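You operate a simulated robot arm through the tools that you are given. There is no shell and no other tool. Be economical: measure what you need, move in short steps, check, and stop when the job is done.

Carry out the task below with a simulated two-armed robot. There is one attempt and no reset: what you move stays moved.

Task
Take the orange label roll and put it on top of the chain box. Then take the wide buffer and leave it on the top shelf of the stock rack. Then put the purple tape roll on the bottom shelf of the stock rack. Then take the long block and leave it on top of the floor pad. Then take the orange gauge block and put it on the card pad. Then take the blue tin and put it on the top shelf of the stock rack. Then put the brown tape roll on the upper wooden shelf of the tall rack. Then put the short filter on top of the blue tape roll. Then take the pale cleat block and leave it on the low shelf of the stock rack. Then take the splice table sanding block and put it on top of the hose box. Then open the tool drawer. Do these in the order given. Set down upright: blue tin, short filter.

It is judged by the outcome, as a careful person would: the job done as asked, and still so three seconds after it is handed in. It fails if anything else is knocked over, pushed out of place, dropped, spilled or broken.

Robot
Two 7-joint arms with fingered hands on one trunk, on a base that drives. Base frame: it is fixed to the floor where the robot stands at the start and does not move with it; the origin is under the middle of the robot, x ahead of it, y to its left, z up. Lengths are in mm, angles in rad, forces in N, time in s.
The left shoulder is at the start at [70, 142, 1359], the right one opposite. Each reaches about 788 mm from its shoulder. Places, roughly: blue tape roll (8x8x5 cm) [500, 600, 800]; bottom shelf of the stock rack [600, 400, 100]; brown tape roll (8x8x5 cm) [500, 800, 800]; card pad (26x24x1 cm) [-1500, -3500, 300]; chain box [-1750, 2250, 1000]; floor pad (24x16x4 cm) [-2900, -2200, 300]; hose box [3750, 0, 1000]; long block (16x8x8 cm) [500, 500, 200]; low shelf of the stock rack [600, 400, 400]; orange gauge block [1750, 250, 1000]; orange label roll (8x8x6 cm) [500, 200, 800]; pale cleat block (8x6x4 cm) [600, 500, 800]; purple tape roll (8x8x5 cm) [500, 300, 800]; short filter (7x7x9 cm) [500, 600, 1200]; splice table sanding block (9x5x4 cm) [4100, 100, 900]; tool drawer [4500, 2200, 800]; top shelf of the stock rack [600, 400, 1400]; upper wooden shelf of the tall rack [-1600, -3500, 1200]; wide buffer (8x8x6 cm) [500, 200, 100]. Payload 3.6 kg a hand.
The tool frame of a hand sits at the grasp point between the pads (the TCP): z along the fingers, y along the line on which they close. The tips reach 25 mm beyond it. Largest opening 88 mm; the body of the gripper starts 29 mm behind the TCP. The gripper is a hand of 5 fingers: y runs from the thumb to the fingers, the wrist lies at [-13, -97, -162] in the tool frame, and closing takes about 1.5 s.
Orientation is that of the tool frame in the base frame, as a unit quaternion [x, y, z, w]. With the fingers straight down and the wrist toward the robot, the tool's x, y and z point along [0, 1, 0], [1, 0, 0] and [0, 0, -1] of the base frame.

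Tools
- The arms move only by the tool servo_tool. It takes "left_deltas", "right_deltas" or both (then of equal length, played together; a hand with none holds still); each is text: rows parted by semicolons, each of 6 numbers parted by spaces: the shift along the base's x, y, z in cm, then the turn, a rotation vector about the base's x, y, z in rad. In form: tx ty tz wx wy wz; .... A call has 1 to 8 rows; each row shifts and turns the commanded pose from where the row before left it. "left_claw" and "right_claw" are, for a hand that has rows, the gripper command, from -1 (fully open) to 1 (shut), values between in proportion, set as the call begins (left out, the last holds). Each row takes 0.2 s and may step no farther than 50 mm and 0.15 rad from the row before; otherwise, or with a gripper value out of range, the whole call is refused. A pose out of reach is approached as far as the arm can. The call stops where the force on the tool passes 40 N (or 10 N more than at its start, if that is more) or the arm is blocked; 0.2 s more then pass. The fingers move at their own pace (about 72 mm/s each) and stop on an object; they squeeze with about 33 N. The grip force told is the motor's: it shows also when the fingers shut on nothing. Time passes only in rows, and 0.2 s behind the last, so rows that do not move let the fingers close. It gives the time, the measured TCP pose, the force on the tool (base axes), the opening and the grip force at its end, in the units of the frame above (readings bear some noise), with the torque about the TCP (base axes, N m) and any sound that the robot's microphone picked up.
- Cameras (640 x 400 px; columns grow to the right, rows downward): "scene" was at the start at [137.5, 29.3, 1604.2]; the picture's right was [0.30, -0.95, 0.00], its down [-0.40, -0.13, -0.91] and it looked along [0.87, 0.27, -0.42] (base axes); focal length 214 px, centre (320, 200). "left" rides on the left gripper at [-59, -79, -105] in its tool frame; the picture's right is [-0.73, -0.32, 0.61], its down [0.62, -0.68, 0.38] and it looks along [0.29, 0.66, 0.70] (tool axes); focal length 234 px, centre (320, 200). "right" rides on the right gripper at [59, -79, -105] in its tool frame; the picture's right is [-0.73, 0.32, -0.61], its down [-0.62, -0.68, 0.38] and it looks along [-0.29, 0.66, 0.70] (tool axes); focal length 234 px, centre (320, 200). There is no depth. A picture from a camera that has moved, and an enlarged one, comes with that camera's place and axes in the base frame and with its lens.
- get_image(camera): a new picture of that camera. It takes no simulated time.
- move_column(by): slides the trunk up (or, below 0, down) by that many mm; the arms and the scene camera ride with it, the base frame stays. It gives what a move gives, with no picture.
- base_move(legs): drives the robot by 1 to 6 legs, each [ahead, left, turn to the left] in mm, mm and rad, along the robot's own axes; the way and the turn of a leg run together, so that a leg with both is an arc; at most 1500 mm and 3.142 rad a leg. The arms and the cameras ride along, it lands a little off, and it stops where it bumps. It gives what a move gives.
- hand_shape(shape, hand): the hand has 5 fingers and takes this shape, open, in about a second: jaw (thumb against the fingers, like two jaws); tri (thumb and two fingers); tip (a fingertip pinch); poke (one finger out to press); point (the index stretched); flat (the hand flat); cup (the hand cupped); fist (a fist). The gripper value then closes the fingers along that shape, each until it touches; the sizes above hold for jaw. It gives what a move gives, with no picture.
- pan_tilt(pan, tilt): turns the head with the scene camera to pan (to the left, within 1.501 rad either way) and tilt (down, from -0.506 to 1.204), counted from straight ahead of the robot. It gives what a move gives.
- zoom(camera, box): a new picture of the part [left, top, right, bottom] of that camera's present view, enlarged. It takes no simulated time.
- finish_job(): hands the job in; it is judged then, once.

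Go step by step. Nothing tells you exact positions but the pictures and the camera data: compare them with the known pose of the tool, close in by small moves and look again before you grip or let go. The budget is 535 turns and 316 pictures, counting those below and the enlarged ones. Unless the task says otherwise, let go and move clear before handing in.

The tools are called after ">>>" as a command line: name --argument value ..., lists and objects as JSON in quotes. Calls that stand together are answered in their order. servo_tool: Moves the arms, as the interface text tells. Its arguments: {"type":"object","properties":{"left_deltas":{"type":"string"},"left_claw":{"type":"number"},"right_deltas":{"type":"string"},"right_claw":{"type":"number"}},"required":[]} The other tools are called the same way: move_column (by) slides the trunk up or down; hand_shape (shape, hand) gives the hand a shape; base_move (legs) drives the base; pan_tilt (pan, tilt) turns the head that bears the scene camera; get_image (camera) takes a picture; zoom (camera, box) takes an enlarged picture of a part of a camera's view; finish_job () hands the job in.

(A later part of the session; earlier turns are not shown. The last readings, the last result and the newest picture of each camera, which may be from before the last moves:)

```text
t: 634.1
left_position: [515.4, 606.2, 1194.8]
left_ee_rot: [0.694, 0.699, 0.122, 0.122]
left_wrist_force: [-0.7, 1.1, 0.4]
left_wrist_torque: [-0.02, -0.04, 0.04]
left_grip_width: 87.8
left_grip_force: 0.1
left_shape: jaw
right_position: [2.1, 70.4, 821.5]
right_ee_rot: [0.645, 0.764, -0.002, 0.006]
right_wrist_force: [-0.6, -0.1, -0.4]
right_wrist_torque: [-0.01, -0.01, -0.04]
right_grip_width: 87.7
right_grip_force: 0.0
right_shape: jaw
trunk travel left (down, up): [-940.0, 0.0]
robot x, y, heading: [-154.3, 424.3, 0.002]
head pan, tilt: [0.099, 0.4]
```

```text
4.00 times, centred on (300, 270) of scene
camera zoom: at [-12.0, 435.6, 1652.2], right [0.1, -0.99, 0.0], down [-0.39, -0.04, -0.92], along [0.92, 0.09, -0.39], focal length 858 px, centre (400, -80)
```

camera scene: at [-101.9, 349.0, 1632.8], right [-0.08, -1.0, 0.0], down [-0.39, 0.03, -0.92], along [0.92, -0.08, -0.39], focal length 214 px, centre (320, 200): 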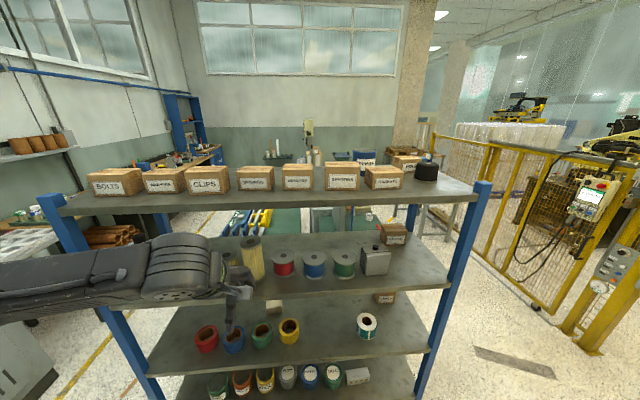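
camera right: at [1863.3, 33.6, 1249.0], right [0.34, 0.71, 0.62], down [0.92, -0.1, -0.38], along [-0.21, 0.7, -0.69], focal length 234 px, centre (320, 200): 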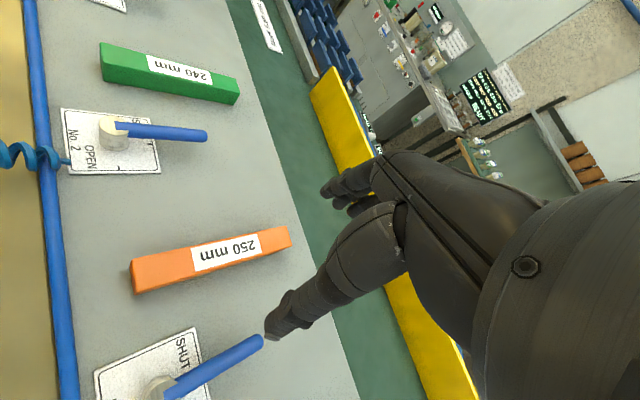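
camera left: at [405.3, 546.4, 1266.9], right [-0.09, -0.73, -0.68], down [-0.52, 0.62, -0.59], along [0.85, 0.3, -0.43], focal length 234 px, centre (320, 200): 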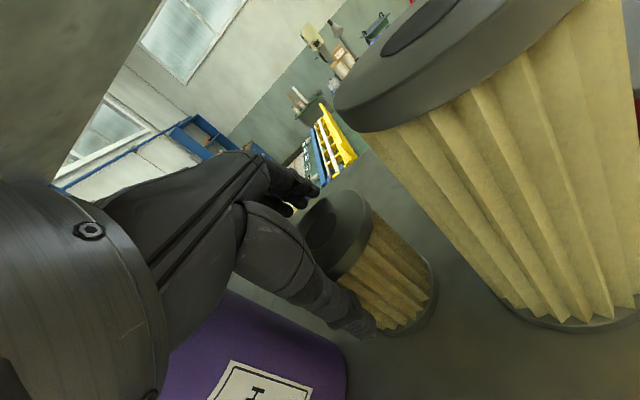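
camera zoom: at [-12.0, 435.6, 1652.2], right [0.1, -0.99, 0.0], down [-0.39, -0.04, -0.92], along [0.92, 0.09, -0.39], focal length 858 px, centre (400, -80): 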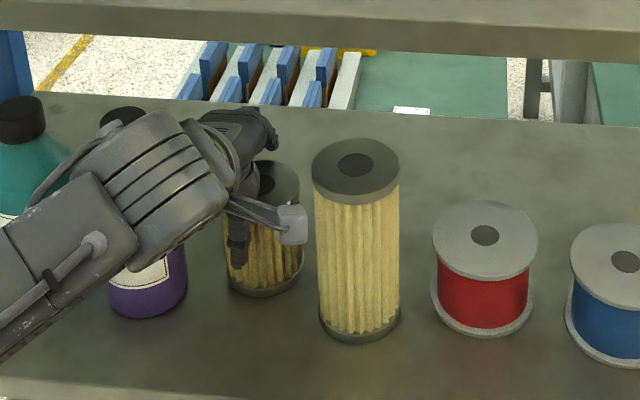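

>>> servo_tool --left_deltas "0 0 -0.6 0 0 0; 0 0 -0.5 0 0 0; 0 0 0 0 0 0"

```text
t: 634.9
left_position: [516.0, 606.6, 1184.2]
left_ee_rot: [0.694, 0.699, 0.122, 0.122]
left_wrist_force: [0.5, 1.1, 0.0]
left_wrist_torque: [0.02, 0.0, 0.01]
left_grip_width: 87.8
left_grip_force: 0.0
left_shape: jaw
right_position: [1.8, 69.7, 824.3]
right_ee_rot: [0.645, 0.764, -0.002, 0.006]
right_wrist_force: [-0.7, -0.5, 0.0]
right_wrist_torque: [0.01, 0.02, 0.0]
right_grip_width: 87.9
right_grip_force: 0.0
right_shape: jaw
trunk travel left (down, up): [-940.0, 0.0]
robot x, y, heading: [-156.7, 423.7, 0.001]
head pan, tilt: [0.099, 0.4]
```

>>> servo_tool --left_deltas "0 0 -0.5 0 0 0; 0 0 -0.5 0 0 0; 0 0 0 0 0 0"

>>> get_image --camera "left"

```text
t: 635.7
left_position: [514.2, 607.3, 1174.0]
left_ee_rot: [0.694, 0.699, 0.122, 0.123]
left_wrist_force: [0.8, 0.3, 7.2]
left_wrist_torque: [-0.04, -0.18, 0.02]
left_grip_width: 88.0
left_grip_force: 0.0
left_shape: jaw
right_position: [0.6, 70.6, 822.7]
right_ee_rot: [0.645, 0.764, -0.002, 0.006]
right_wrist_force: [-0.5, 0.0, -0.4]
right_wrist_torque: [0.0, -0.01, -0.01]
right_grip_width: 87.9
right_grip_force: 0.0
right_shape: jaw
trunk travel left (down, up): [-940.0, 0.0]
robot x, y, heading: [-154.4, 421.8, 0.006]
head pan, tilt: [0.099, 0.4]
```

```text
109 pictures are left
camera left: at [404.5, 547.1, 1246.6], right [-0.09, -0.73, -0.68], down [-0.51, 0.62, -0.59], along [0.85, 0.3, -0.43], focal length 234 px, centre (320, 200)
```

left: 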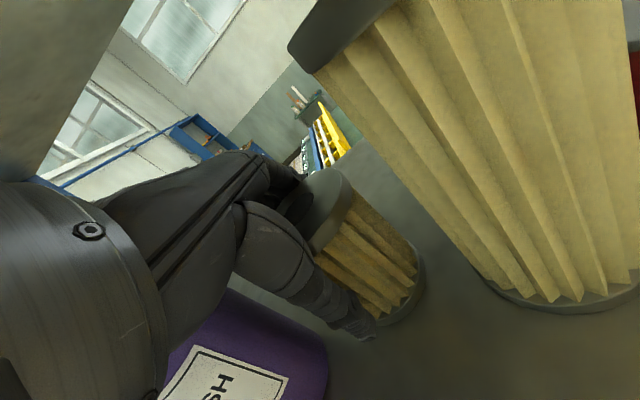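

Palm contact: full depth reached. Closing.

>>> servo_tool --left_deltas "0 0 0.2 0 0 0; 0 0 0 0 0 0; 0 0 0 0 0 0; 0 0 0 0 0 0; 0 0 0 0 0 0; 0 0 0 0 0 0; 0 0 0 0 0 0" --left_claw 1

>>> servo_tool --left_deltas "0 0 0.5 0 0 0; 0 0 0.6 0 0 0; 0 0 0 0 0 0"

>>> get_image --camera "left"

>>> zoom --camera "scene" --box '[240, 220, 360, 320]'

```text
t: 637.3
left_position: [513.4, 605.2, 1178.1]
left_ee_rot: [0.693, 0.7, 0.122, 0.122]
left_wrist_force: [-1.6, -0.5, 6.6]
left_wrist_torque: [-0.04, 0.27, 0.02]
left_grip_width: 65.9
left_grip_force: 32.9
left_shape: jaw
right_position: [1.3, 71.1, 821.6]
right_ee_rot: [0.645, 0.764, -0.002, 0.006]
right_wrist_force: [-0.1, -0.1, 0.0]
right_wrist_torque: [0.0, 0.0, -0.01]
right_grip_width: 88.1
right_grip_force: 0.1
right_shape: jaw
trunk travel left (down, up): [-940.0, 0.0]
robot x, y, heading: [-156.3, 425.1, 0.001]
head pan, tilt: [0.099, 0.4]
```

```text
t: 638.1
left_position: [515.6, 605.8, 1186.8]
left_ee_rot: [0.694, 0.699, 0.122, 0.122]
left_wrist_force: [0.1, -0.3, -1.7]
left_wrist_torque: [0.03, 0.01, -0.01]
left_grip_width: 65.7
left_grip_force: 33.1
left_shape: jaw
right_position: [2.1, 70.5, 822.0]
right_ee_rot: [0.644, 0.765, -0.002, 0.006]
right_wrist_force: [0.0, -0.3, 0.4]
right_wrist_torque: [-0.03, 0.0, -0.02]
right_grip_width: 88.1
right_grip_force: 0.1
right_shape: jaw
trunk travel left (down, up): [-940.0, 0.0]
robot x, y, heading: [-157.3, 423.2, 0.001]
head pan, tilt: [0.099, 0.4]
```

```text
108 pictures are left
camera left: at [404.4, 545.6, 1258.9], right [-0.09, -0.73, -0.68], down [-0.52, 0.62, -0.59], along [0.85, 0.3, -0.43], focal length 234 px, centre (320, 200)
```

left: 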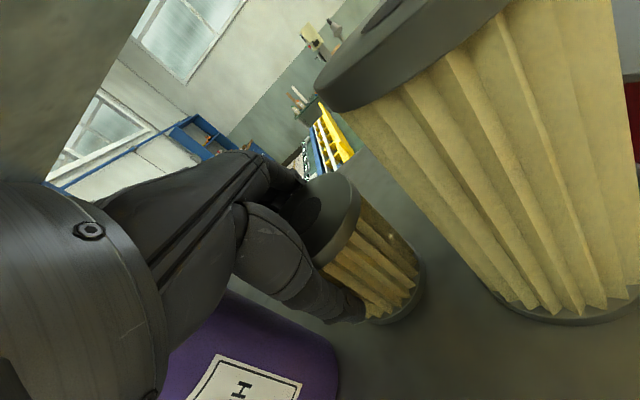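

```text
4.00 times, centred on (300, 270) of scene
camera zoom: at [-13.3, 435.5, 1652.3], right [0.1, -0.99, 0.0], down [-0.39, -0.04, -0.92], along [0.92, 0.09, -0.39], focal length 858 px, centre (400, -80)
```

zoom: 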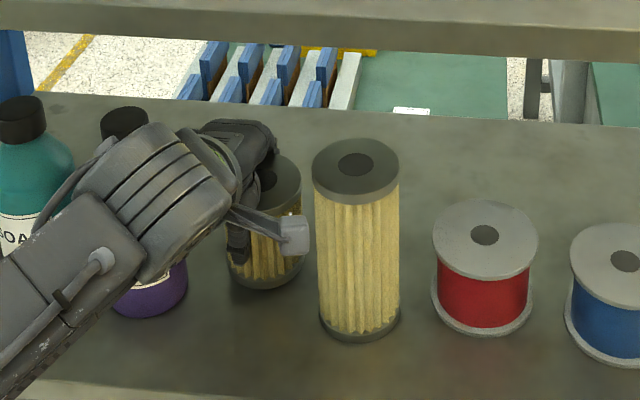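

The short filter is lifted, upright. I'll raise a bit, back straight out, lower the trunk with the same arm pose, and look at the blue roll.

>>> servo_tool --left_deltas "0 0 0.8 0 0 0; 0 0 0 0 0 0"

>>> base_move --legs '[[-210, 0, 0]]'

>>> move_column --by -255

>>> pan_tilt --pan 0.1 --tilt 0.6

>>> get_image --camera "left"

>>> zoom --camera "scene" --box '[180, 120, 420, 300]'

```text
t: 638.7
left_position: [515.4, 604.2, 1195.2]
left_ee_rot: [0.694, 0.699, 0.121, 0.123]
left_wrist_force: [1.3, -1.2, -0.9]
left_wrist_torque: [-0.03, 0.0, 0.0]
left_grip_width: 65.5
left_grip_force: 32.9
left_shape: jaw
right_position: [1.4, 71.8, 822.7]
right_ee_rot: [0.644, 0.765, -0.004, 0.006]
right_wrist_force: [0.9, -0.5, 0.0]
right_wrist_torque: [-0.03, 0.0, 0.01]
right_grip_width: 87.6
right_grip_force: 0.0
right_shape: jaw
trunk travel left (down, up): [-940.0, 0.0]
robot x, y, heading: [-154.3, 421.9, 0.001]
head pan, tilt: [0.099, 0.4]
```

```text
t: 640.4
left_position: [307.0, 601.1, 1197.3]
left_ee_rot: [0.695, 0.697, 0.122, 0.125]
left_wrist_force: [-1.0, 0.3, -0.4]
left_wrist_torque: [-0.02, 0.01, -0.02]
left_grip_width: 65.3
left_grip_force: 33.5
left_shape: jaw
right_position: [-207.6, 70.6, 822.3]
right_ee_rot: [0.648, 0.762, -0.001, 0.007]
right_wrist_force: [-0.7, 0.6, 0.3]
right_wrist_torque: [0.0, -0.05, 0.02]
right_grip_width: 87.9
right_grip_force: 0.0
right_shape: jaw
trunk travel left (down, up): [-940.0, 0.0]
robot x, y, heading: [-355.8, 423.3, -0.009]
head pan, tilt: [0.099, 0.4]
stopped in leg 1: the robot was blocked; the commanded pose is now the measured one
```

```text
t: 643.1
left_position: [311.6, 600.8, 939.7]
left_ee_rot: [0.696, 0.697, 0.121, 0.123]
left_wrist_force: [0.2, 0.0, -0.9]
left_wrist_torque: [0.01, -0.01, 0.03]
left_grip_width: 64.9
left_grip_force: 32.7
left_shape: jaw
right_position: [-204.8, 70.1, 567.8]
right_ee_rot: [0.648, 0.762, -0.002, 0.006]
right_wrist_force: [-0.5, 0.2, -0.5]
right_wrist_torque: [0.01, 0.02, -0.01]
right_grip_width: 87.8
right_grip_force: 0.1
right_shape: jaw
trunk travel left (down, up): [-685.0, 255.0]
robot x, y, heading: [-358.3, 425.0, -0.003]
head pan, tilt: [0.099, 0.4]
```

```text
t: 643.8
left_position: [311.3, 601.3, 939.8]
left_ee_rot: [0.695, 0.698, 0.121, 0.123]
left_wrist_force: [-0.2, 0.8, -0.6]
left_wrist_torque: [-0.01, 0.01, -0.01]
left_grip_width: 64.9
left_grip_force: 33.1
left_shape: jaw
right_position: [-205.2, 70.3, 567.9]
right_ee_rot: [0.648, 0.762, -0.002, 0.006]
right_wrist_force: [-0.6, 0.1, 0.3]
right_wrist_torque: [-0.01, -0.02, 0.0]
right_grip_width: 88.1
right_grip_force: 0.1
right_shape: jaw
trunk travel left (down, up): [-685.0, 255.0]
robot x, y, heading: [-357.2, 423.1, -0.004]
head pan, tilt: [0.099, 0.6]
```

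```text
106 pictures are left
camera left: at [201.2, 542.3, 1012.3], right [-0.1, -0.73, -0.68], down [-0.51, 0.62, -0.59], along [0.85, 0.29, -0.43], focal length 234 px, centre (320, 200)
```

left: 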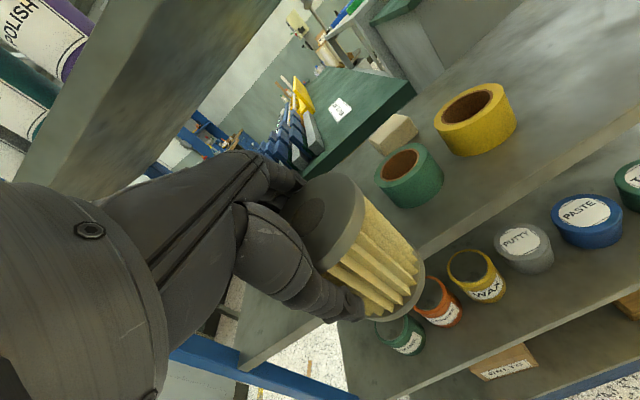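

```text
2.22 times, centred on (300, 210) of scene
camera zoom: at [-221.1, 434.5, 1379.1], right [0.09, -1.0, 0.0], down [-0.56, -0.05, -0.83], along [0.82, 0.08, -0.56], focal length 477 px, centre (364, 178)
```

zoom: 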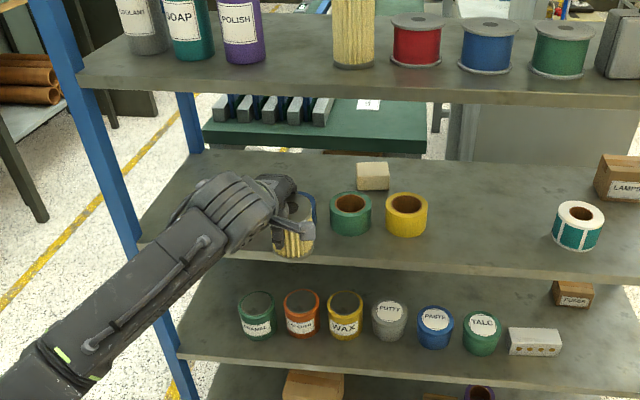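

I need to check whether the filter is still upright in the grip.

>>> zoom --camera "scene" --box '[260, 190, 330, 250]'

>>> zoom --camera "left" --box '[260, 140, 460, 340]'

```text
6.67 times, centred on (295, 220) of scene
camera zoom: at [-221.1, 434.5, 1379.1], right [0.09, -1.0, 0.0], down [-0.56, -0.05, -0.83], along [0.82, 0.08, -0.56], focal length 1430 px, centre (487, 67)
```

zoom: 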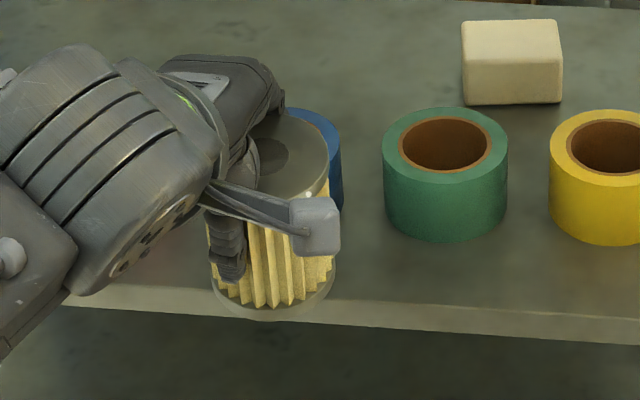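

```text
2.00 times, centred on (360, 240) of left
camera zoom: at [201.2, 542.3, 1012.3], right [-0.1, -0.73, -0.68], down [-0.51, 0.62, -0.59], along [0.85, 0.29, -0.43], focal length 468 px, centre (240, 120)
```

zoom: 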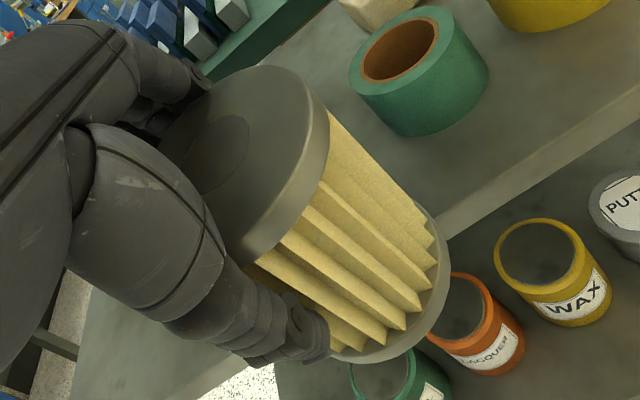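

The filter has aligned itself with the tilted hand, so it isn't vertical. I'll set it down upright on the free part of the roll shelf and regrip it from the front with a level, sideways-closing hand. First I untilt the hand and shift right.

>>> base_move --legs '[[60, 0, 0.004], [0, -320, 0]]'

>>> servo_tool --left_deltas "0 0 0 0 0.06 0; 0 0 0 0 0.06 0; 0 0 0 0 0.06 0; 0 0 0 0 0.05 0; 0 0 0 0 0 0"

>>> get_image --camera "left"

>>> zoom --camera "scene" --box '[180, 120, 420, 300]'

```text
t: 646.5
left_position: [368.8, 277.7, 940.7]
left_ee_rot: [0.697, 0.696, 0.121, 0.124]
left_wrist_force: [0.9, -0.1, -0.2]
left_wrist_torque: [0.0, 0.0, 0.0]
left_grip_width: 64.9
left_grip_force: 32.6
left_shape: jaw
right_position: [-150.2, -251.7, 567.1]
right_ee_rot: [0.649, 0.761, -0.003, 0.006]
right_wrist_force: [0.5, 0.6, -0.3]
right_wrist_torque: [0.03, -0.02, 0.02]
right_grip_width: 87.8
right_grip_force: 0.0
right_shape: jaw
trunk travel left (down, up): [-685.0, 255.0]
robot x, y, heading: [-303.9, 102.8, -0.005]
head pan, tilt: [0.099, 0.6]
```

```text
t: 647.7
left_position: [368.1, 278.2, 940.2]
left_ee_rot: [0.707, 0.705, 0.039, 0.043]
left_wrist_force: [-0.4, -1.0, -1.7]
left_wrist_torque: [0.03, -0.01, 0.0]
left_grip_width: 64.9
left_grip_force: 33.1
left_shape: jaw
right_position: [-151.0, -250.9, 567.6]
right_ee_rot: [0.649, 0.761, -0.003, 0.006]
right_wrist_force: [0.1, 0.1, 0.6]
right_wrist_torque: [0.0, -0.01, 0.0]
right_grip_width: 88.0
right_grip_force: 0.0
right_shape: jaw
trunk travel left (down, up): [-685.0, 255.0]
robot x, y, heading: [-304.3, 100.9, -0.008]
head pan, tilt: [0.099, 0.6]
```

```text
102 pictures are left
camera left: at [276.7, 218.9, 1035.7], right [-0.25, -0.73, -0.64], down [-0.63, 0.62, -0.46], along [0.73, 0.29, -0.62], focal length 234 px, centre (320, 200)
```

left: 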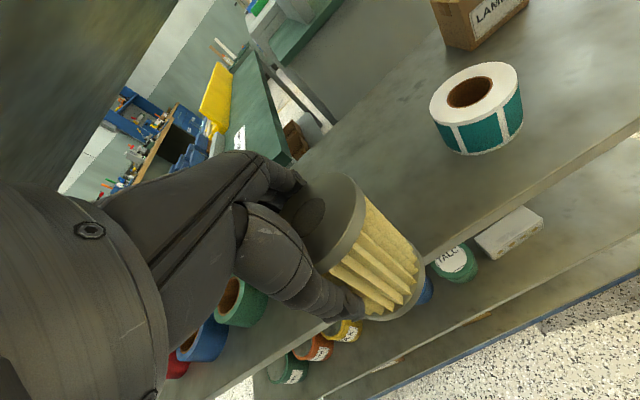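

```text
2.22 times, centred on (300, 210) of scene
camera zoom: at [-165.1, 113.0, 1379.0], right [0.09, -1.0, 0.0], down [-0.56, -0.05, -0.82], along [0.82, 0.07, -0.57], focal length 477 px, centre (364, 178)
```

zoom: 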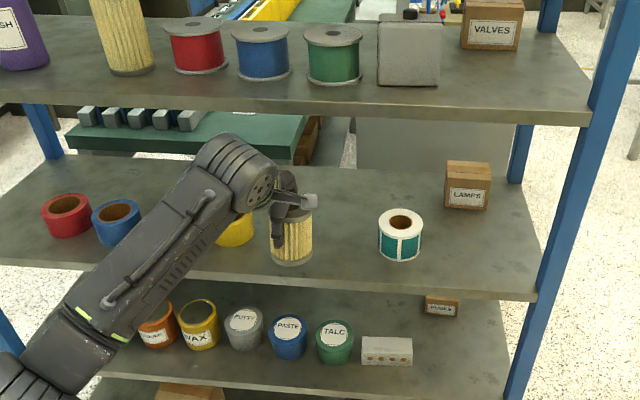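

>>> move_column --by -68

>>> base_move --legs '[[125, 0, 0.006]]'

>>> get_image --camera "left"

```text
t: 648.8
left_position: [367.6, 277.0, 872.8]
left_ee_rot: [0.707, 0.704, 0.04, 0.043]
left_wrist_force: [0.0, -0.1, -0.8]
left_wrist_torque: [0.02, 0.03, -0.02]
left_grip_width: 64.7
left_grip_force: 32.9
left_shape: jaw
right_position: [-150.0, -251.3, 498.6]
right_ee_rot: [0.648, 0.761, -0.003, 0.006]
right_wrist_force: [0.9, -0.8, 0.1]
right_wrist_torque: [-0.03, 0.03, -0.01]
right_grip_width: 88.2
right_grip_force: 0.1
right_shape: jaw
trunk travel left (down, up): [-617.0, 323.0]
robot x, y, heading: [-299.8, 101.1, -0.008]
head pan, tilt: [0.099, 0.6]
```

```text
t: 650.0
left_position: [492.3, 283.5, 872.0]
left_ee_rot: [0.703, 0.709, 0.041, 0.042]
left_wrist_force: [0.5, -0.2, -1.6]
left_wrist_torque: [0.02, 0.02, 0.02]
left_grip_width: 64.6
left_grip_force: 32.6
left_shape: jaw
right_position: [-22.1, -249.5, 498.5]
right_ee_rot: [0.646, 0.764, -0.002, 0.005]
right_wrist_force: [0.6, -0.2, -0.3]
right_wrist_torque: [-0.01, 0.03, 0.03]
right_grip_width: 87.7
right_grip_force: 0.1
right_shape: jaw
trunk travel left (down, up): [-617.0, 323.0]
robot x, y, heading: [-176.4, 102.5, 0.002]
head pan, tilt: [0.099, 0.6]
```

```text
100 pictures are left
camera left: at [401.4, 223.3, 967.0], right [-0.25, -0.73, -0.64], down [-0.64, 0.62, -0.46], along [0.73, 0.29, -0.62], focal length 234 px, centre (320, 200)
```

left: 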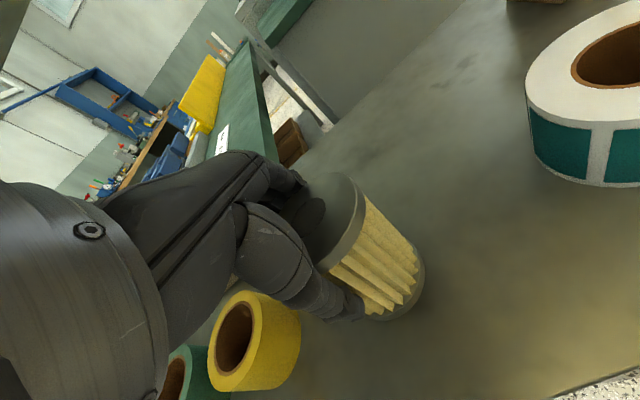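

>>> servo_tool --left_deltas "0 0 -0.6 0 0 0; 0 0 -0.5 0 0 0; 0 0 0 0 0 0"

>>> servo_tool --left_deltas "0 0 -0.4 0 0 0; 0 0 -0.3 0 0 0; 0 0 0 0 0 0"

```text
t: 650.8
left_position: [491.6, 283.8, 861.8]
left_ee_rot: [0.703, 0.709, 0.04, 0.042]
left_wrist_force: [0.6, 0.0, -0.1]
left_wrist_torque: [0.0, 0.02, -0.03]
left_grip_width: 64.7
left_grip_force: 32.8
left_shape: jaw
right_position: [-22.0, -250.2, 499.2]
right_ee_rot: [0.645, 0.764, -0.003, 0.006]
right_wrist_force: [0.6, -0.7, -1.1]
right_wrist_torque: [0.01, 0.02, 0.01]
right_grip_width: 88.1
right_grip_force: 0.0
right_shape: jaw
trunk travel left (down, up): [-617.0, 323.0]
robot x, y, heading: [-175.8, 104.2, 0.004]
head pan, tilt: [0.099, 0.6]
```

```text
t: 651.6
left_position: [492.3, 283.2, 855.6]
left_ee_rot: [0.704, 0.708, 0.04, 0.042]
left_wrist_force: [-0.6, -1.0, -1.9]
left_wrist_torque: [0.02, -0.02, -0.02]
left_grip_width: 64.6
left_grip_force: 33.2
left_shape: jaw
right_position: [-22.7, -250.2, 498.7]
right_ee_rot: [0.645, 0.764, -0.003, 0.006]
right_wrist_force: [-0.3, 0.3, -0.1]
right_wrist_torque: [-0.01, 0.0, 0.01]
right_grip_width: 87.6
right_grip_force: 0.1
right_shape: jaw
trunk travel left (down, up): [-617.0, 323.0]
robot x, y, heading: [-177.6, 102.8, 0.003]
head pan, tilt: [0.099, 0.6]
```

>>> servo_tool --left_deltas "0 0 -0.3 0 0 0; 0 0 -0.3 0 0 0; 0 0 0 0 0 0"

>>> servo_tool --left_deltas "0 0 -0.2 0 0 0; 0 0 -0.2 0 0 0; 0 0 0 0 0 0"

```text
t: 652.4
left_position: [490.2, 283.5, 850.4]
left_ee_rot: [0.703, 0.709, 0.042, 0.044]
left_wrist_force: [0.6, 2.0, 12.8]
left_wrist_torque: [-0.03, -0.37, 0.08]
left_grip_width: 64.1
left_grip_force: 33.4
left_shape: jaw
right_position: [-23.2, -250.1, 500.1]
right_ee_rot: [0.646, 0.763, -0.002, 0.006]
right_wrist_force: [-0.9, 0.6, -0.6]
right_wrist_torque: [0.0, 0.0, 0.02]
right_grip_width: 88.0
right_grip_force: 0.0
right_shape: jaw
trunk travel left (down, up): [-617.0, 323.0]
robot x, y, heading: [-179.5, 102.5, -0.0]
head pan, tilt: [0.099, 0.6]
```

```text
t: 653.2
left_position: [488.2, 283.5, 848.0]
left_ee_rot: [0.703, 0.709, 0.043, 0.045]
left_wrist_force: [2.0, 7.0, 29.6]
left_wrist_torque: [-0.12, -0.82, 0.2]
left_grip_width: 64.2
left_grip_force: 33.2
left_shape: jaw
right_position: [-24.4, -250.9, 500.5]
right_ee_rot: [0.645, 0.764, -0.001, 0.007]
right_wrist_force: [0.7, 0.7, 0.4]
right_wrist_torque: [-0.01, 0.01, -0.01]
right_grip_width: 87.9
right_grip_force: 0.0
right_shape: jaw
trunk travel left (down, up): [-617.0, 323.0]
robot x, y, heading: [-176.4, 105.3, 0.003]
head pan, tilt: [0.099, 0.6]
```

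Contact. Releasing and rising gently.

>>> servo_tool --left_deltas "0 0 0.4 0 0 0; 0 0 0 0 0 0; 0 0 0 0 0 0; 0 0 0 0 0 0; 0 0 0 0 0 0; 0 0 0.4 0 -0.03 0; 0 0 0.4 0 -0.03 0; 0 0 0 0 0 0" --left_claw -1

>>> get_image --camera "left"

```text
t: 655.0
left_position: [490.5, 284.2, 856.8]
left_ee_rot: [0.702, 0.707, 0.062, 0.064]
left_wrist_force: [0.2, 0.0, -0.5]
left_wrist_torque: [0.01, 0.01, 0.03]
left_grip_width: 88.1
left_grip_force: 0.0
left_shape: jaw
right_position: [-21.9, -250.7, 498.9]
right_ee_rot: [0.645, 0.764, -0.003, 0.006]
right_wrist_force: [-1.2, 0.3, 0.4]
right_wrist_torque: [0.01, -0.02, 0.01]
right_grip_width: 88.0
right_grip_force: 0.1
right_shape: jaw
trunk travel left (down, up): [-617.0, 323.0]
robot x, y, heading: [-179.3, 102.1, -0.001]
head pan, tilt: [0.099, 0.6]
```

```text
99 pictures are left
camera left: at [394.8, 224.2, 947.0], right [-0.21, -0.73, -0.65], down [-0.61, 0.62, -0.5], along [0.77, 0.29, -0.57], focal length 234 px, centre (320, 200)
```

left: 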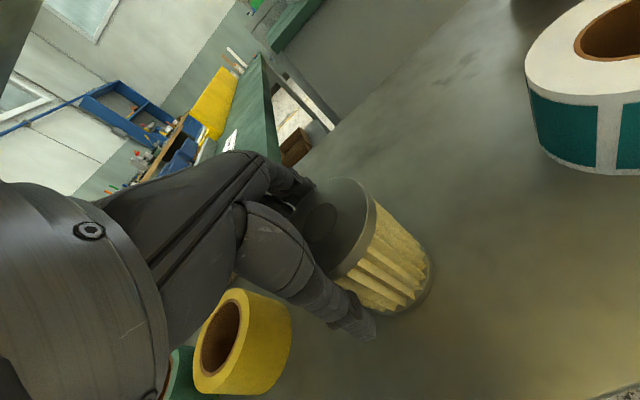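

>>> servo_tool --left_deltas "0 0 0.7 0 -0.05 0; 0 0 0.8 0 -0.05 0; 0 0 0.8 0 -0.05 0; 0 0 0.7 0 -0.05 0; 0 0 0 0 0 0"

>>> get_image --camera "left"

```text
t: 656.2
left_position: [492.1, 284.7, 886.7]
left_ee_rot: [0.692, 0.697, 0.131, 0.134]
left_wrist_force: [0.0, 0.1, 0.8]
left_wrist_torque: [-0.02, -0.02, -0.02]
left_grip_width: 87.8
left_grip_force: 0.0
left_shape: jaw
right_position: [-22.5, -250.1, 498.5]
right_ee_rot: [0.645, 0.764, -0.003, 0.005]
right_wrist_force: [-0.3, -1.1, 0.1]
right_wrist_torque: [0.0, 0.0, -0.02]
right_grip_width: 87.6
right_grip_force: 0.1
right_shape: jaw
trunk travel left (down, up): [-617.0, 323.0]
robot x, y, heading: [-175.2, 99.9, -0.001]
head pan, tilt: [0.099, 0.6]
```

```text
98 pictures are left
camera left: at [379.8, 224.0, 955.7], right [-0.07, -0.73, -0.68], down [-0.5, 0.62, -0.61], along [0.86, 0.29, -0.41], focal length 234 px, centre (320, 200)
```

left: 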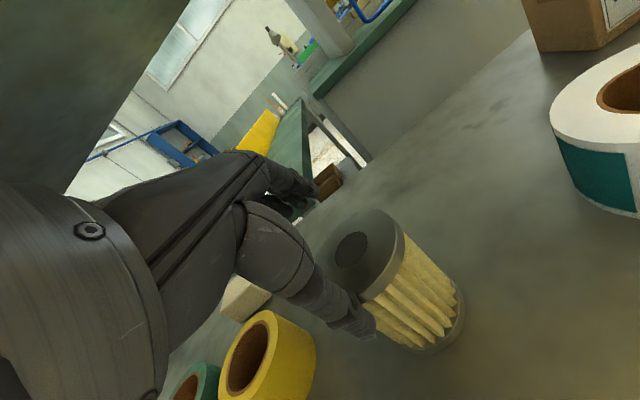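

The filter stands upright on the shelf. I'll back out and turn the left hand into a level, forward-pointing pose with the jaws closing sideways.

>>> base_move --legs '[[-165, 0, 0]]'

>>> servo_tool --left_deltas "-1 0 0 -0.0975 -0.0661 0.0661; -1 0 0 -0.0975 -0.0661 0.0661; -1 0 0 -0.0975 -0.0661 0.0661; -1 0 0 -0.0975 -0.0661 0.0661; -1 0 0 -0.0975 -0.0661 0.0661; 0 0 0 -0.0975 -0.0661 0.0661; 0 0 0 -0.0975 -0.0661 0.0661; 0 0 0 0 0 0"

```text
t: 657.7
left_position: [326.0, 281.2, 887.8]
left_ee_rot: [0.693, 0.696, 0.131, 0.134]
left_wrist_force: [-1.3, 0.1, 0.5]
left_wrist_torque: [-0.03, -0.06, 0.0]
left_grip_width: 88.0
left_grip_force: 0.1
left_shape: jaw
right_position: [-187.0, -250.9, 498.9]
right_ee_rot: [0.647, 0.762, -0.002, 0.007]
right_wrist_force: [0.2, 0.1, -0.8]
right_wrist_torque: [-0.03, -0.01, 0.0]
right_grip_width: 88.0
right_grip_force: 0.1
right_shape: jaw
trunk travel left (down, up): [-617.0, 323.0]
robot x, y, heading: [-342.2, 100.7, -0.004]
head pan, tilt: [0.099, 0.6]
```

```text
t: 659.5
left_position: [277.5, 283.3, 886.1]
left_ee_rot: [0.388, 0.788, 0.072, 0.473]
left_wrist_force: [1.0, 0.0, -0.3]
left_wrist_torque: [0.02, -0.01, 0.03]
left_grip_width: 88.3
left_grip_force: 0.0
left_shape: jaw
right_position: [-188.5, -250.4, 498.4]
right_ee_rot: [0.647, 0.763, -0.003, 0.005]
right_wrist_force: [-0.8, 0.7, 0.5]
right_wrist_torque: [0.0, 0.01, 0.01]
right_grip_width: 87.7
right_grip_force: 0.0
right_shape: jaw
trunk travel left (down, up): [-617.0, 323.0]
robot x, y, heading: [-342.1, 103.9, 0.0]
head pan, tilt: [0.099, 0.6]
```

Turning well so far. Completing the rotation.

>>> servo_tool --left_deltas "0 0 0 -0.0975 -0.0661 0.0661; 0 0 0 -0.0975 -0.0661 0.0661; 0 0 0 -0.0975 -0.0661 0.0661; 0 0 0 -0.0975 -0.0661 0.0661; 0 0 0 -0.0975 -0.0661 0.0661; 0 0 0 -0.0975 -0.0661 0.0661; 0 0 0 -0.0975 -0.0661 0.0661; 0 0 0 0 0 0"

>>> get_image --camera "left"

>>> get_image --camera "scene"

```text
t: 660.1
left_position: [274.7, 342.0, 879.5]
left_ee_rot: [0.325, 0.783, 0.136, 0.512]
left_wrist_force: [0.0, 0.2, 0.0]
left_wrist_torque: [0.0, -0.01, -0.02]
left_grip_width: 88.1
left_grip_force: 0.0
left_shape: jaw
right_position: [-187.6, -250.2, 499.7]
right_ee_rot: [0.646, 0.763, -0.003, 0.006]
right_wrist_force: [-0.2, 0.3, 1.2]
right_wrist_torque: [0.01, 0.03, -0.02]
right_grip_width: 87.9
right_grip_force: 0.2
right_shape: jaw
trunk travel left (down, up): [-617.0, 323.0]
robot x, y, heading: [-342.1, 104.7, -0.0]
head pan, tilt: [0.099, 0.6]
stopped in row 3 (left hand): the arm was blocked; the commanded pose is now the measured one
```

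```text
97 pictures are left
camera left: at [167.4, 256.6, 924.2], right [0.61, -0.79, 0.07], down [-0.08, -0.15, -0.99], along [0.79, 0.6, -0.15], focal length 234 px, centre (320, 200)
```

left: 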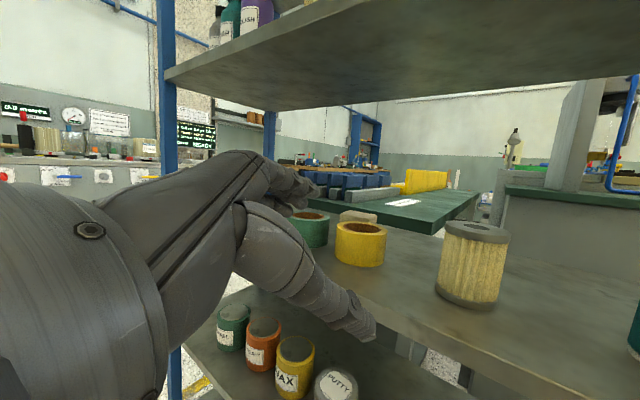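

```text
96 pictures are left
camera scene: at [-205.0, 113.3, 1311.0], right [0.1, -1.0, 0.0], down [-0.56, -0.05, -0.83], along [0.82, 0.08, -0.56], focal length 214 px, centre (320, 200)
```

scene: 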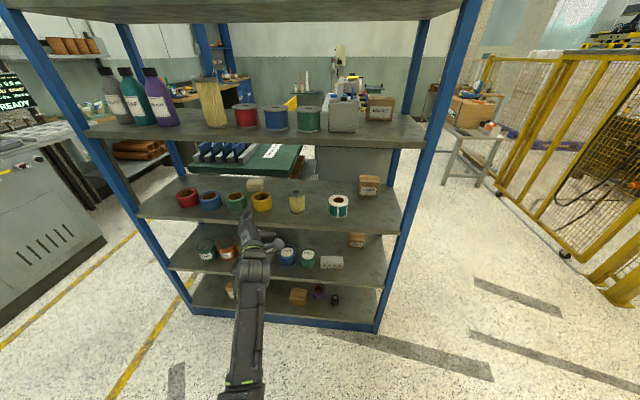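

>>> servo_tool --left_deltas "3 -1 -2 0 0 0; 3 -1 -2 0 0 0; 1 -1 -2 0 0 0; 0 0 0 -0.112 -0.066 0.046; 0 0 0 -0.112 -0.066 0.046; 0 0 0 -0.112 -0.066 0.046; 0 0 0 -0.112 -0.066 0.046; 0 0 0 0 0 0"

```text
t: 660.7
left_position: [328.1, 391.7, 852.5]
left_ee_rot: [0.336, 0.781, 0.207, 0.483]
left_wrist_force: [0.2, 1.0, -1.0]
left_wrist_torque: [-0.03, -0.01, -0.01]
left_grip_width: 87.9
left_grip_force: 0.1
left_shape: jaw
right_position: [-188.1, -250.2, 498.8]
right_ee_rot: [0.646, 0.763, -0.002, 0.005]
right_wrist_force: [0.0, -0.8, -0.3]
right_wrist_torque: [-0.01, -0.01, 0.0]
right_grip_width: 87.9
right_grip_force: 0.1
right_shape: jaw
trunk travel left (down, up): [-617.0, 323.0]
robot x, y, heading: [-342.5, 103.7, 0.0]
head pan, tilt: [0.099, 0.6]
stopped in row 2 (left hand): the arm was blocked; the commanded pose is now the measured one
```

The arm can't reach that sideways pose, so I'll return the hand to the usual pose with a small tilt (0.27), as worked with the tin, and rely on the filter settling flat when released.

>>> servo_tool --left_deltas "0 -1.3 0.5 0.0622 0.0996 -0.0754; 0 -1.3 0.5 0.0622 0.0996 -0.0754; 0 -1.3 0.5 0.0622 0.0996 -0.0754; 0 -1.3 0.5 0.0622 0.0996 -0.0754; 0 -1.3 0.5 0.0622 0.0996 -0.0754; 0 -1.3 0.5 0.0622 0.0996 -0.0754; 0 -1.3 0.5 0.0622 0.0996 -0.0754; 0 -1.3 0.5 0.0622 0.0996 -0.0754"

>>> get_image --camera "left"

```text
t: 662.5
left_position: [328.3, 288.1, 893.5]
left_ee_rot: [0.701, 0.701, 0.094, 0.091]
left_wrist_force: [0.5, -0.3, 0.1]
left_wrist_torque: [0.03, 0.03, -0.02]
left_grip_width: 87.8
left_grip_force: 0.1
left_shape: jaw
right_position: [-188.5, -251.4, 498.8]
right_ee_rot: [0.646, 0.763, -0.002, 0.006]
right_wrist_force: [-0.3, 0.0, 0.5]
right_wrist_torque: [0.0, 0.0, 0.02]
right_grip_width: 88.0
right_grip_force: 0.1
right_shape: jaw
trunk travel left (down, up): [-617.0, 323.0]
robot x, y, heading: [-340.2, 102.4, -0.001]
head pan, tilt: [0.099, 0.6]
```

```text
95 pictures are left
camera left: at [224.2, 229.4, 973.5], right [-0.15, -0.72, -0.67], down [-0.56, 0.63, -0.55], along [0.82, 0.29, -0.5], focal length 234 px, centre (320, 200)
```

left: 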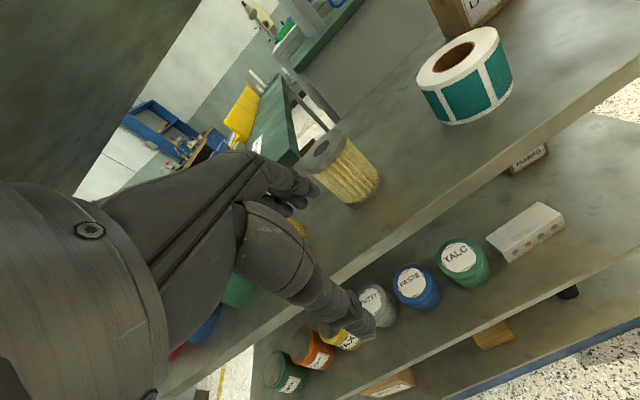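

>>> base_move --legs '[[110, 0, 0]]'

>>> get_image --camera "left"

>>> zoom --camera "scene" --box '[180, 150, 420, 330]'

```text
t: 663.7
left_position: [441.5, 288.5, 893.4]
left_ee_rot: [0.7, 0.702, 0.094, 0.092]
left_wrist_force: [-0.4, 0.5, -0.9]
left_wrist_torque: [-0.05, 0.0, -0.02]
left_grip_width: 87.8
left_grip_force: 0.1
left_shape: jaw
right_position: [-75.6, -251.2, 498.9]
right_ee_rot: [0.646, 0.763, -0.003, 0.006]
right_wrist_force: [0.8, -0.2, 0.6]
right_wrist_torque: [-0.03, -0.01, 0.0]
right_grip_width: 87.9
right_grip_force: 0.0
right_shape: jaw
trunk travel left (down, up): [-617.0, 323.0]
robot x, y, heading: [-229.6, 107.4, 0.001]
head pan, tilt: [0.099, 0.6]
```

```text
94 pictures are left
camera left: at [337.1, 229.2, 973.3], right [-0.15, -0.73, -0.67], down [-0.56, 0.62, -0.55], along [0.82, 0.29, -0.5], focal length 234 px, centre (320, 200)
```

left: 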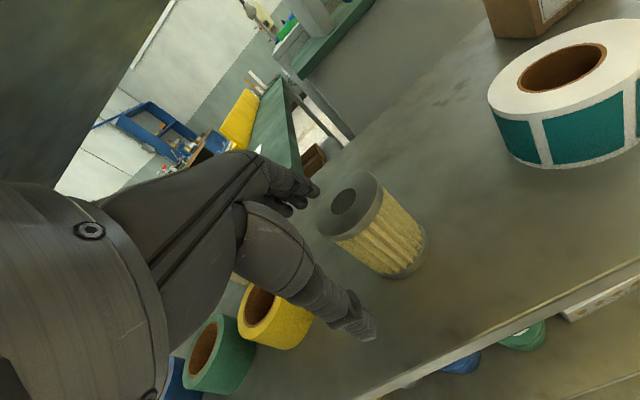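

```text
2.22 times, centred on (300, 240) of scene
camera zoom: at [-91.7, 113.2, 1311.0], right [0.1, -1.0, 0.0], down [-0.56, -0.05, -0.82], along [0.82, 0.08, -0.57], focal length 477 px, centre (364, 111)
```

zoom: 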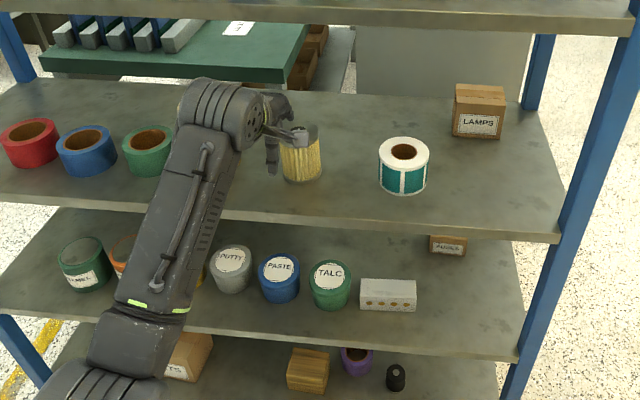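

>>> servo_tool --left_deltas "0 -1.6 0 0 0 0; 2.5 0 0 0 0 0; 2.2 0 0 0 0 0; 0 0 -0.8 0 0 0; 0 0 -0.8 0 0 0; 0 0 0 0 0 0"

>>> get_image --camera "left"

```text
t: 665.1
left_position: [488.4, 271.1, 876.3]
left_ee_rot: [0.7, 0.701, 0.095, 0.094]
left_wrist_force: [0.0, 0.0, 0.3]
left_wrist_torque: [0.03, 0.01, 0.01]
left_grip_width: 87.9
left_grip_force: 0.1
left_shape: jaw
right_position: [-75.5, -251.6, 499.0]
right_ee_rot: [0.646, 0.763, -0.003, 0.006]
right_wrist_force: [-0.4, 0.8, 0.0]
right_wrist_torque: [0.02, -0.01, 0.01]
right_grip_width: 87.7
right_grip_force: 0.1
right_shape: jaw
trunk travel left (down, up): [-617.0, 323.0]
robot x, y, heading: [-232.0, 105.2, -0.002]
head pan, tilt: [0.099, 0.6]
```

```text
92 pictures are left
camera left: at [384.2, 212.7, 957.3], right [-0.15, -0.73, -0.67], down [-0.56, 0.62, -0.55], along [0.82, 0.29, -0.5], focal length 234 px, centre (320, 200)
```

left: 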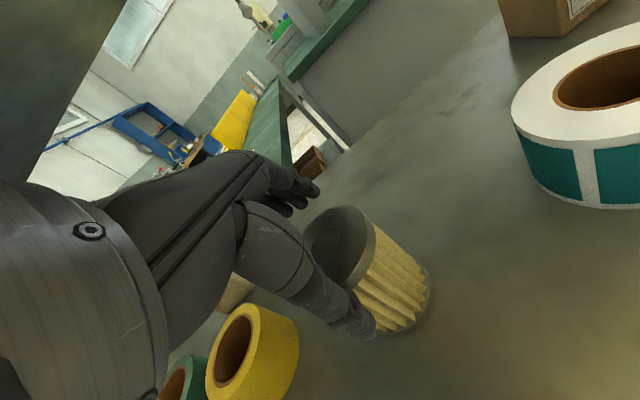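

>>> servo_tool --left_deltas "0.2 -0.3 -0.8 0 0 0; 0 0 -0.7 0 0 0; 0 0 0 0 0 0"

>>> servo_tool --left_deltas "0 0 -0.4 0 0 0; 0 0 -0.3 0 0 0; 0 0 0 0 0 0"

>>> get_image --camera "left"

```text
t: 665.9
left_position: [490.1, 269.2, 861.4]
left_ee_rot: [0.7, 0.702, 0.094, 0.092]
left_wrist_force: [0.1, -0.4, -0.1]
left_wrist_torque: [0.02, 0.01, -0.03]
left_grip_width: 87.8
left_grip_force: 0.0
left_shape: jaw
right_position: [-76.3, -250.5, 498.3]
right_ee_rot: [0.646, 0.763, -0.003, 0.006]
right_wrist_force: [0.6, 0.4, -0.3]
right_wrist_torque: [0.03, -0.01, -0.01]
right_grip_width: 88.0
right_grip_force: 0.0
right_shape: jaw
trunk travel left (down, up): [-617.0, 323.0]
robot x, y, heading: [-229.4, 105.3, -0.002]
head pan, tilt: [0.099, 0.6]
```

```text
t: 666.7
left_position: [490.4, 268.8, 855.1]
left_ee_rot: [0.701, 0.7, 0.094, 0.093]
left_wrist_force: [-0.4, 0.3, 1.0]
left_wrist_torque: [-0.01, 0.04, 0.02]
left_grip_width: 87.9
left_grip_force: 0.1
left_shape: jaw
right_position: [-75.3, -250.8, 499.0]
right_ee_rot: [0.646, 0.763, -0.003, 0.006]
right_wrist_force: [0.1, 0.5, 0.4]
right_wrist_torque: [-0.01, 0.02, -0.02]
right_grip_width: 88.1
right_grip_force: 0.0
right_shape: jaw
trunk travel left (down, up): [-617.0, 323.0]
robot x, y, heading: [-228.5, 101.2, -0.006]
head pan, tilt: [0.099, 0.6]
```

```text
91 pictures are left
camera left: at [386.4, 209.5, 935.7], right [-0.15, -0.73, -0.67], down [-0.56, 0.62, -0.55], along [0.82, 0.29, -0.5], focal length 234 px, centre (320, 200)
```

left: 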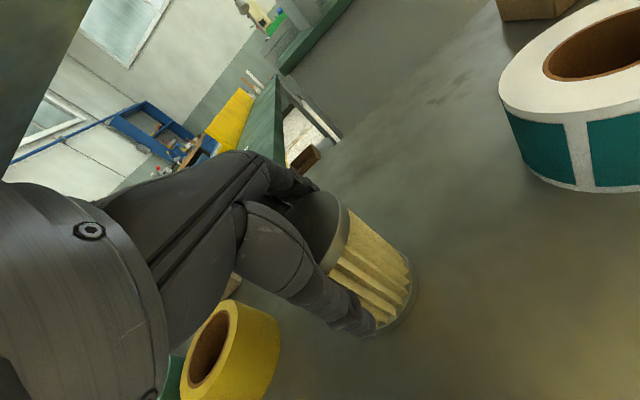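

>>> servo_tool --left_deltas "0 0 -0.3 0 0 0; 0 0 0 0 0 0; 0 0 0 0 0 0; 0 0 0 0 0 0; 0 0 0 0 0 0; 0 0 0 0 0 0; 0 0 0 0 0 0" --left_claw 1

>>> servo_tool --left_deltas "0 0 0.6 0 0 0; 0 0 0.6 0 0 0; 0 0 0 0 0 0"

>>> zoom --camera "scene" --box '[240, 180, 400, 300]'

```text
t: 668.3
left_position: [489.6, 268.8, 853.9]
left_ee_rot: [0.7, 0.701, 0.095, 0.093]
left_wrist_force: [-0.7, 0.1, 6.0]
left_wrist_torque: [0.0, 0.27, -0.03]
left_grip_width: 58.4
left_grip_force: 32.9
left_shape: jaw
right_position: [-76.0, -251.4, 499.6]
right_ee_rot: [0.646, 0.764, -0.001, 0.006]
right_wrist_force: [0.5, 0.4, 0.1]
right_wrist_torque: [-0.01, 0.01, 0.0]
right_grip_width: 88.2
right_grip_force: 0.2
right_shape: jaw
trunk travel left (down, up): [-617.0, 323.0]
robot x, y, heading: [-231.5, 102.3, -0.002]
head pan, tilt: [0.099, 0.6]
```

```text
t: 669.1
left_position: [489.4, 268.4, 863.1]
left_ee_rot: [0.701, 0.701, 0.094, 0.094]
left_wrist_force: [-0.9, 0.4, -2.0]
left_wrist_torque: [-0.03, 0.01, 0.03]
left_grip_width: 58.5
left_grip_force: 32.8
left_shape: jaw
right_position: [-74.6, -251.0, 498.6]
right_ee_rot: [0.646, 0.763, -0.003, 0.006]
right_wrist_force: [1.7, -0.1, -0.2]
right_wrist_torque: [0.01, 0.08, -0.01]
right_grip_width: 88.0
right_grip_force: 0.1
right_shape: jaw
trunk travel left (down, up): [-617.0, 323.0]
robot x, y, heading: [-230.7, 103.1, 0.0]
head pan, tilt: [0.099, 0.6]
```

```text
3.33 times, centred on (320, 240) of scene
camera zoom: at [-92.1, 113.5, 1311.0], right [0.1, -1.0, 0.0], down [-0.56, -0.06, -0.82], along [0.82, 0.08, -0.57], focal length 715 px, centre (320, 67)
```

zoom: 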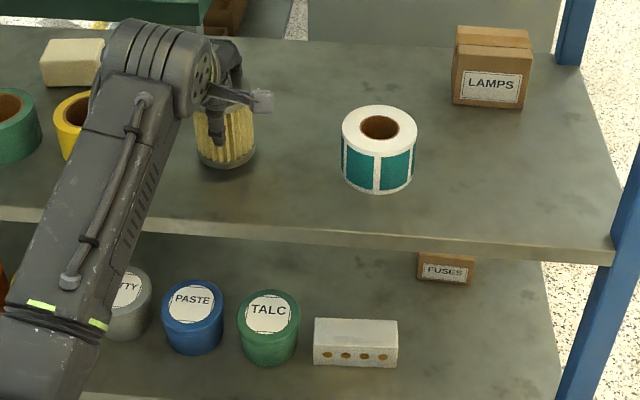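

Held again. Back out, raise a little, and shift left to the blue roll.

>>> base_move --legs '[[-105, 0, 0]]'

>>> move_column --by 60

>>> base_move --legs '[[0, 362, 0]]'

>>> get_image --camera "left"

>>> zoom --camera "scene" --box '[200, 140, 380, 280]'

```text
t: 670.2
left_position: [382.8, 269.7, 863.9]
left_ee_rot: [0.701, 0.701, 0.095, 0.094]
left_wrist_force: [-0.8, 0.4, -1.6]
left_wrist_torque: [-0.01, -0.02, 0.0]
left_grip_width: 58.8
left_grip_force: 33.1
left_shape: jaw
right_position: [-181.0, -250.4, 499.5]
right_ee_rot: [0.646, 0.763, -0.002, 0.006]
right_wrist_force: [-0.8, 0.6, -0.4]
right_wrist_torque: [-0.02, 0.01, -0.05]
right_grip_width: 88.0
right_grip_force: 0.0
right_shape: jaw
trunk travel left (down, up): [-617.0, 323.0]
robot x, y, heading: [-335.8, 103.3, -0.001]
head pan, tilt: [0.099, 0.6]
```

```text
t: 671.2
left_position: [382.7, 269.6, 923.4]
left_ee_rot: [0.701, 0.701, 0.094, 0.093]
left_wrist_force: [-0.1, 0.8, -1.5]
left_wrist_torque: [-0.03, -0.03, -0.01]
left_grip_width: 58.6
left_grip_force: 33.4
left_shape: jaw
right_position: [-180.2, -251.0, 559.4]
right_ee_rot: [0.647, 0.762, -0.002, 0.006]
right_wrist_force: [-0.4, 0.6, -0.4]
right_wrist_torque: [0.0, 0.01, -0.04]
right_grip_width: 87.7
right_grip_force: 0.0
right_shape: jaw
trunk travel left (down, up): [-677.0, 263.0]
robot x, y, heading: [-332.7, 103.9, -0.0]
head pan, tilt: [0.099, 0.6]
```

```text
t: 673.6
left_position: [382.3, 639.8, 923.8]
left_ee_rot: [0.699, 0.703, 0.093, 0.093]
left_wrist_force: [-0.2, 0.8, -0.7]
left_wrist_torque: [-0.01, 0.02, 0.02]
left_grip_width: 58.4
left_grip_force: 33.0
left_shape: jaw
right_position: [-179.7, 116.8, 560.0]
right_ee_rot: [0.645, 0.765, -0.003, 0.006]
right_wrist_force: [0.1, 0.0, 0.3]
right_wrist_torque: [0.01, 0.03, 0.01]
right_grip_width: 87.6
right_grip_force: 0.1
right_shape: jaw
trunk travel left (down, up): [-677.0, 263.0]
robot x, y, heading: [-332.8, 472.6, 0.007]
head pan, tilt: [0.099, 0.6]
```

```text
89 pictures are left
camera left: at [278.5, 580.4, 1004.2], right [-0.15, -0.73, -0.67], down [-0.56, 0.62, -0.55], along [0.81, 0.3, -0.5], focal length 234 px, centre (320, 200)
```

left: 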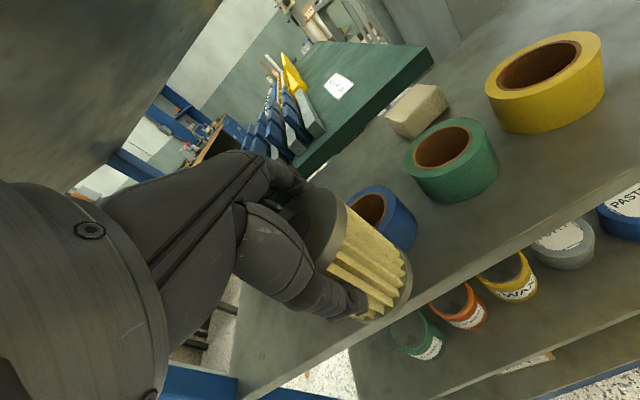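

```text
2.86 times, centred on (290, 210) of scene
camera zoom: at [-198.5, 481.0, 1371.0], right [0.1, -0.99, 0.0], down [-0.56, -0.06, -0.82], along [0.82, 0.08, -0.57], focal length 613 px, centre (406, 171)
```

zoom: 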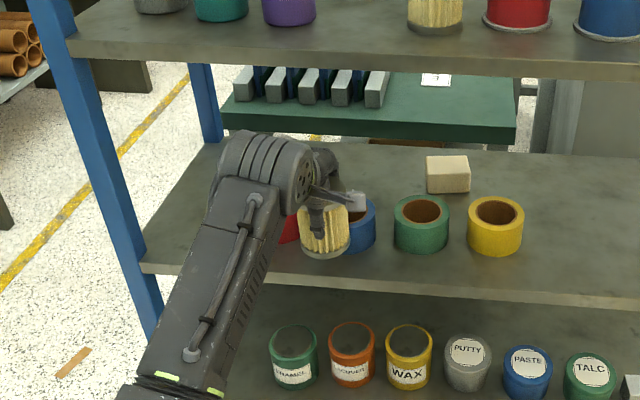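

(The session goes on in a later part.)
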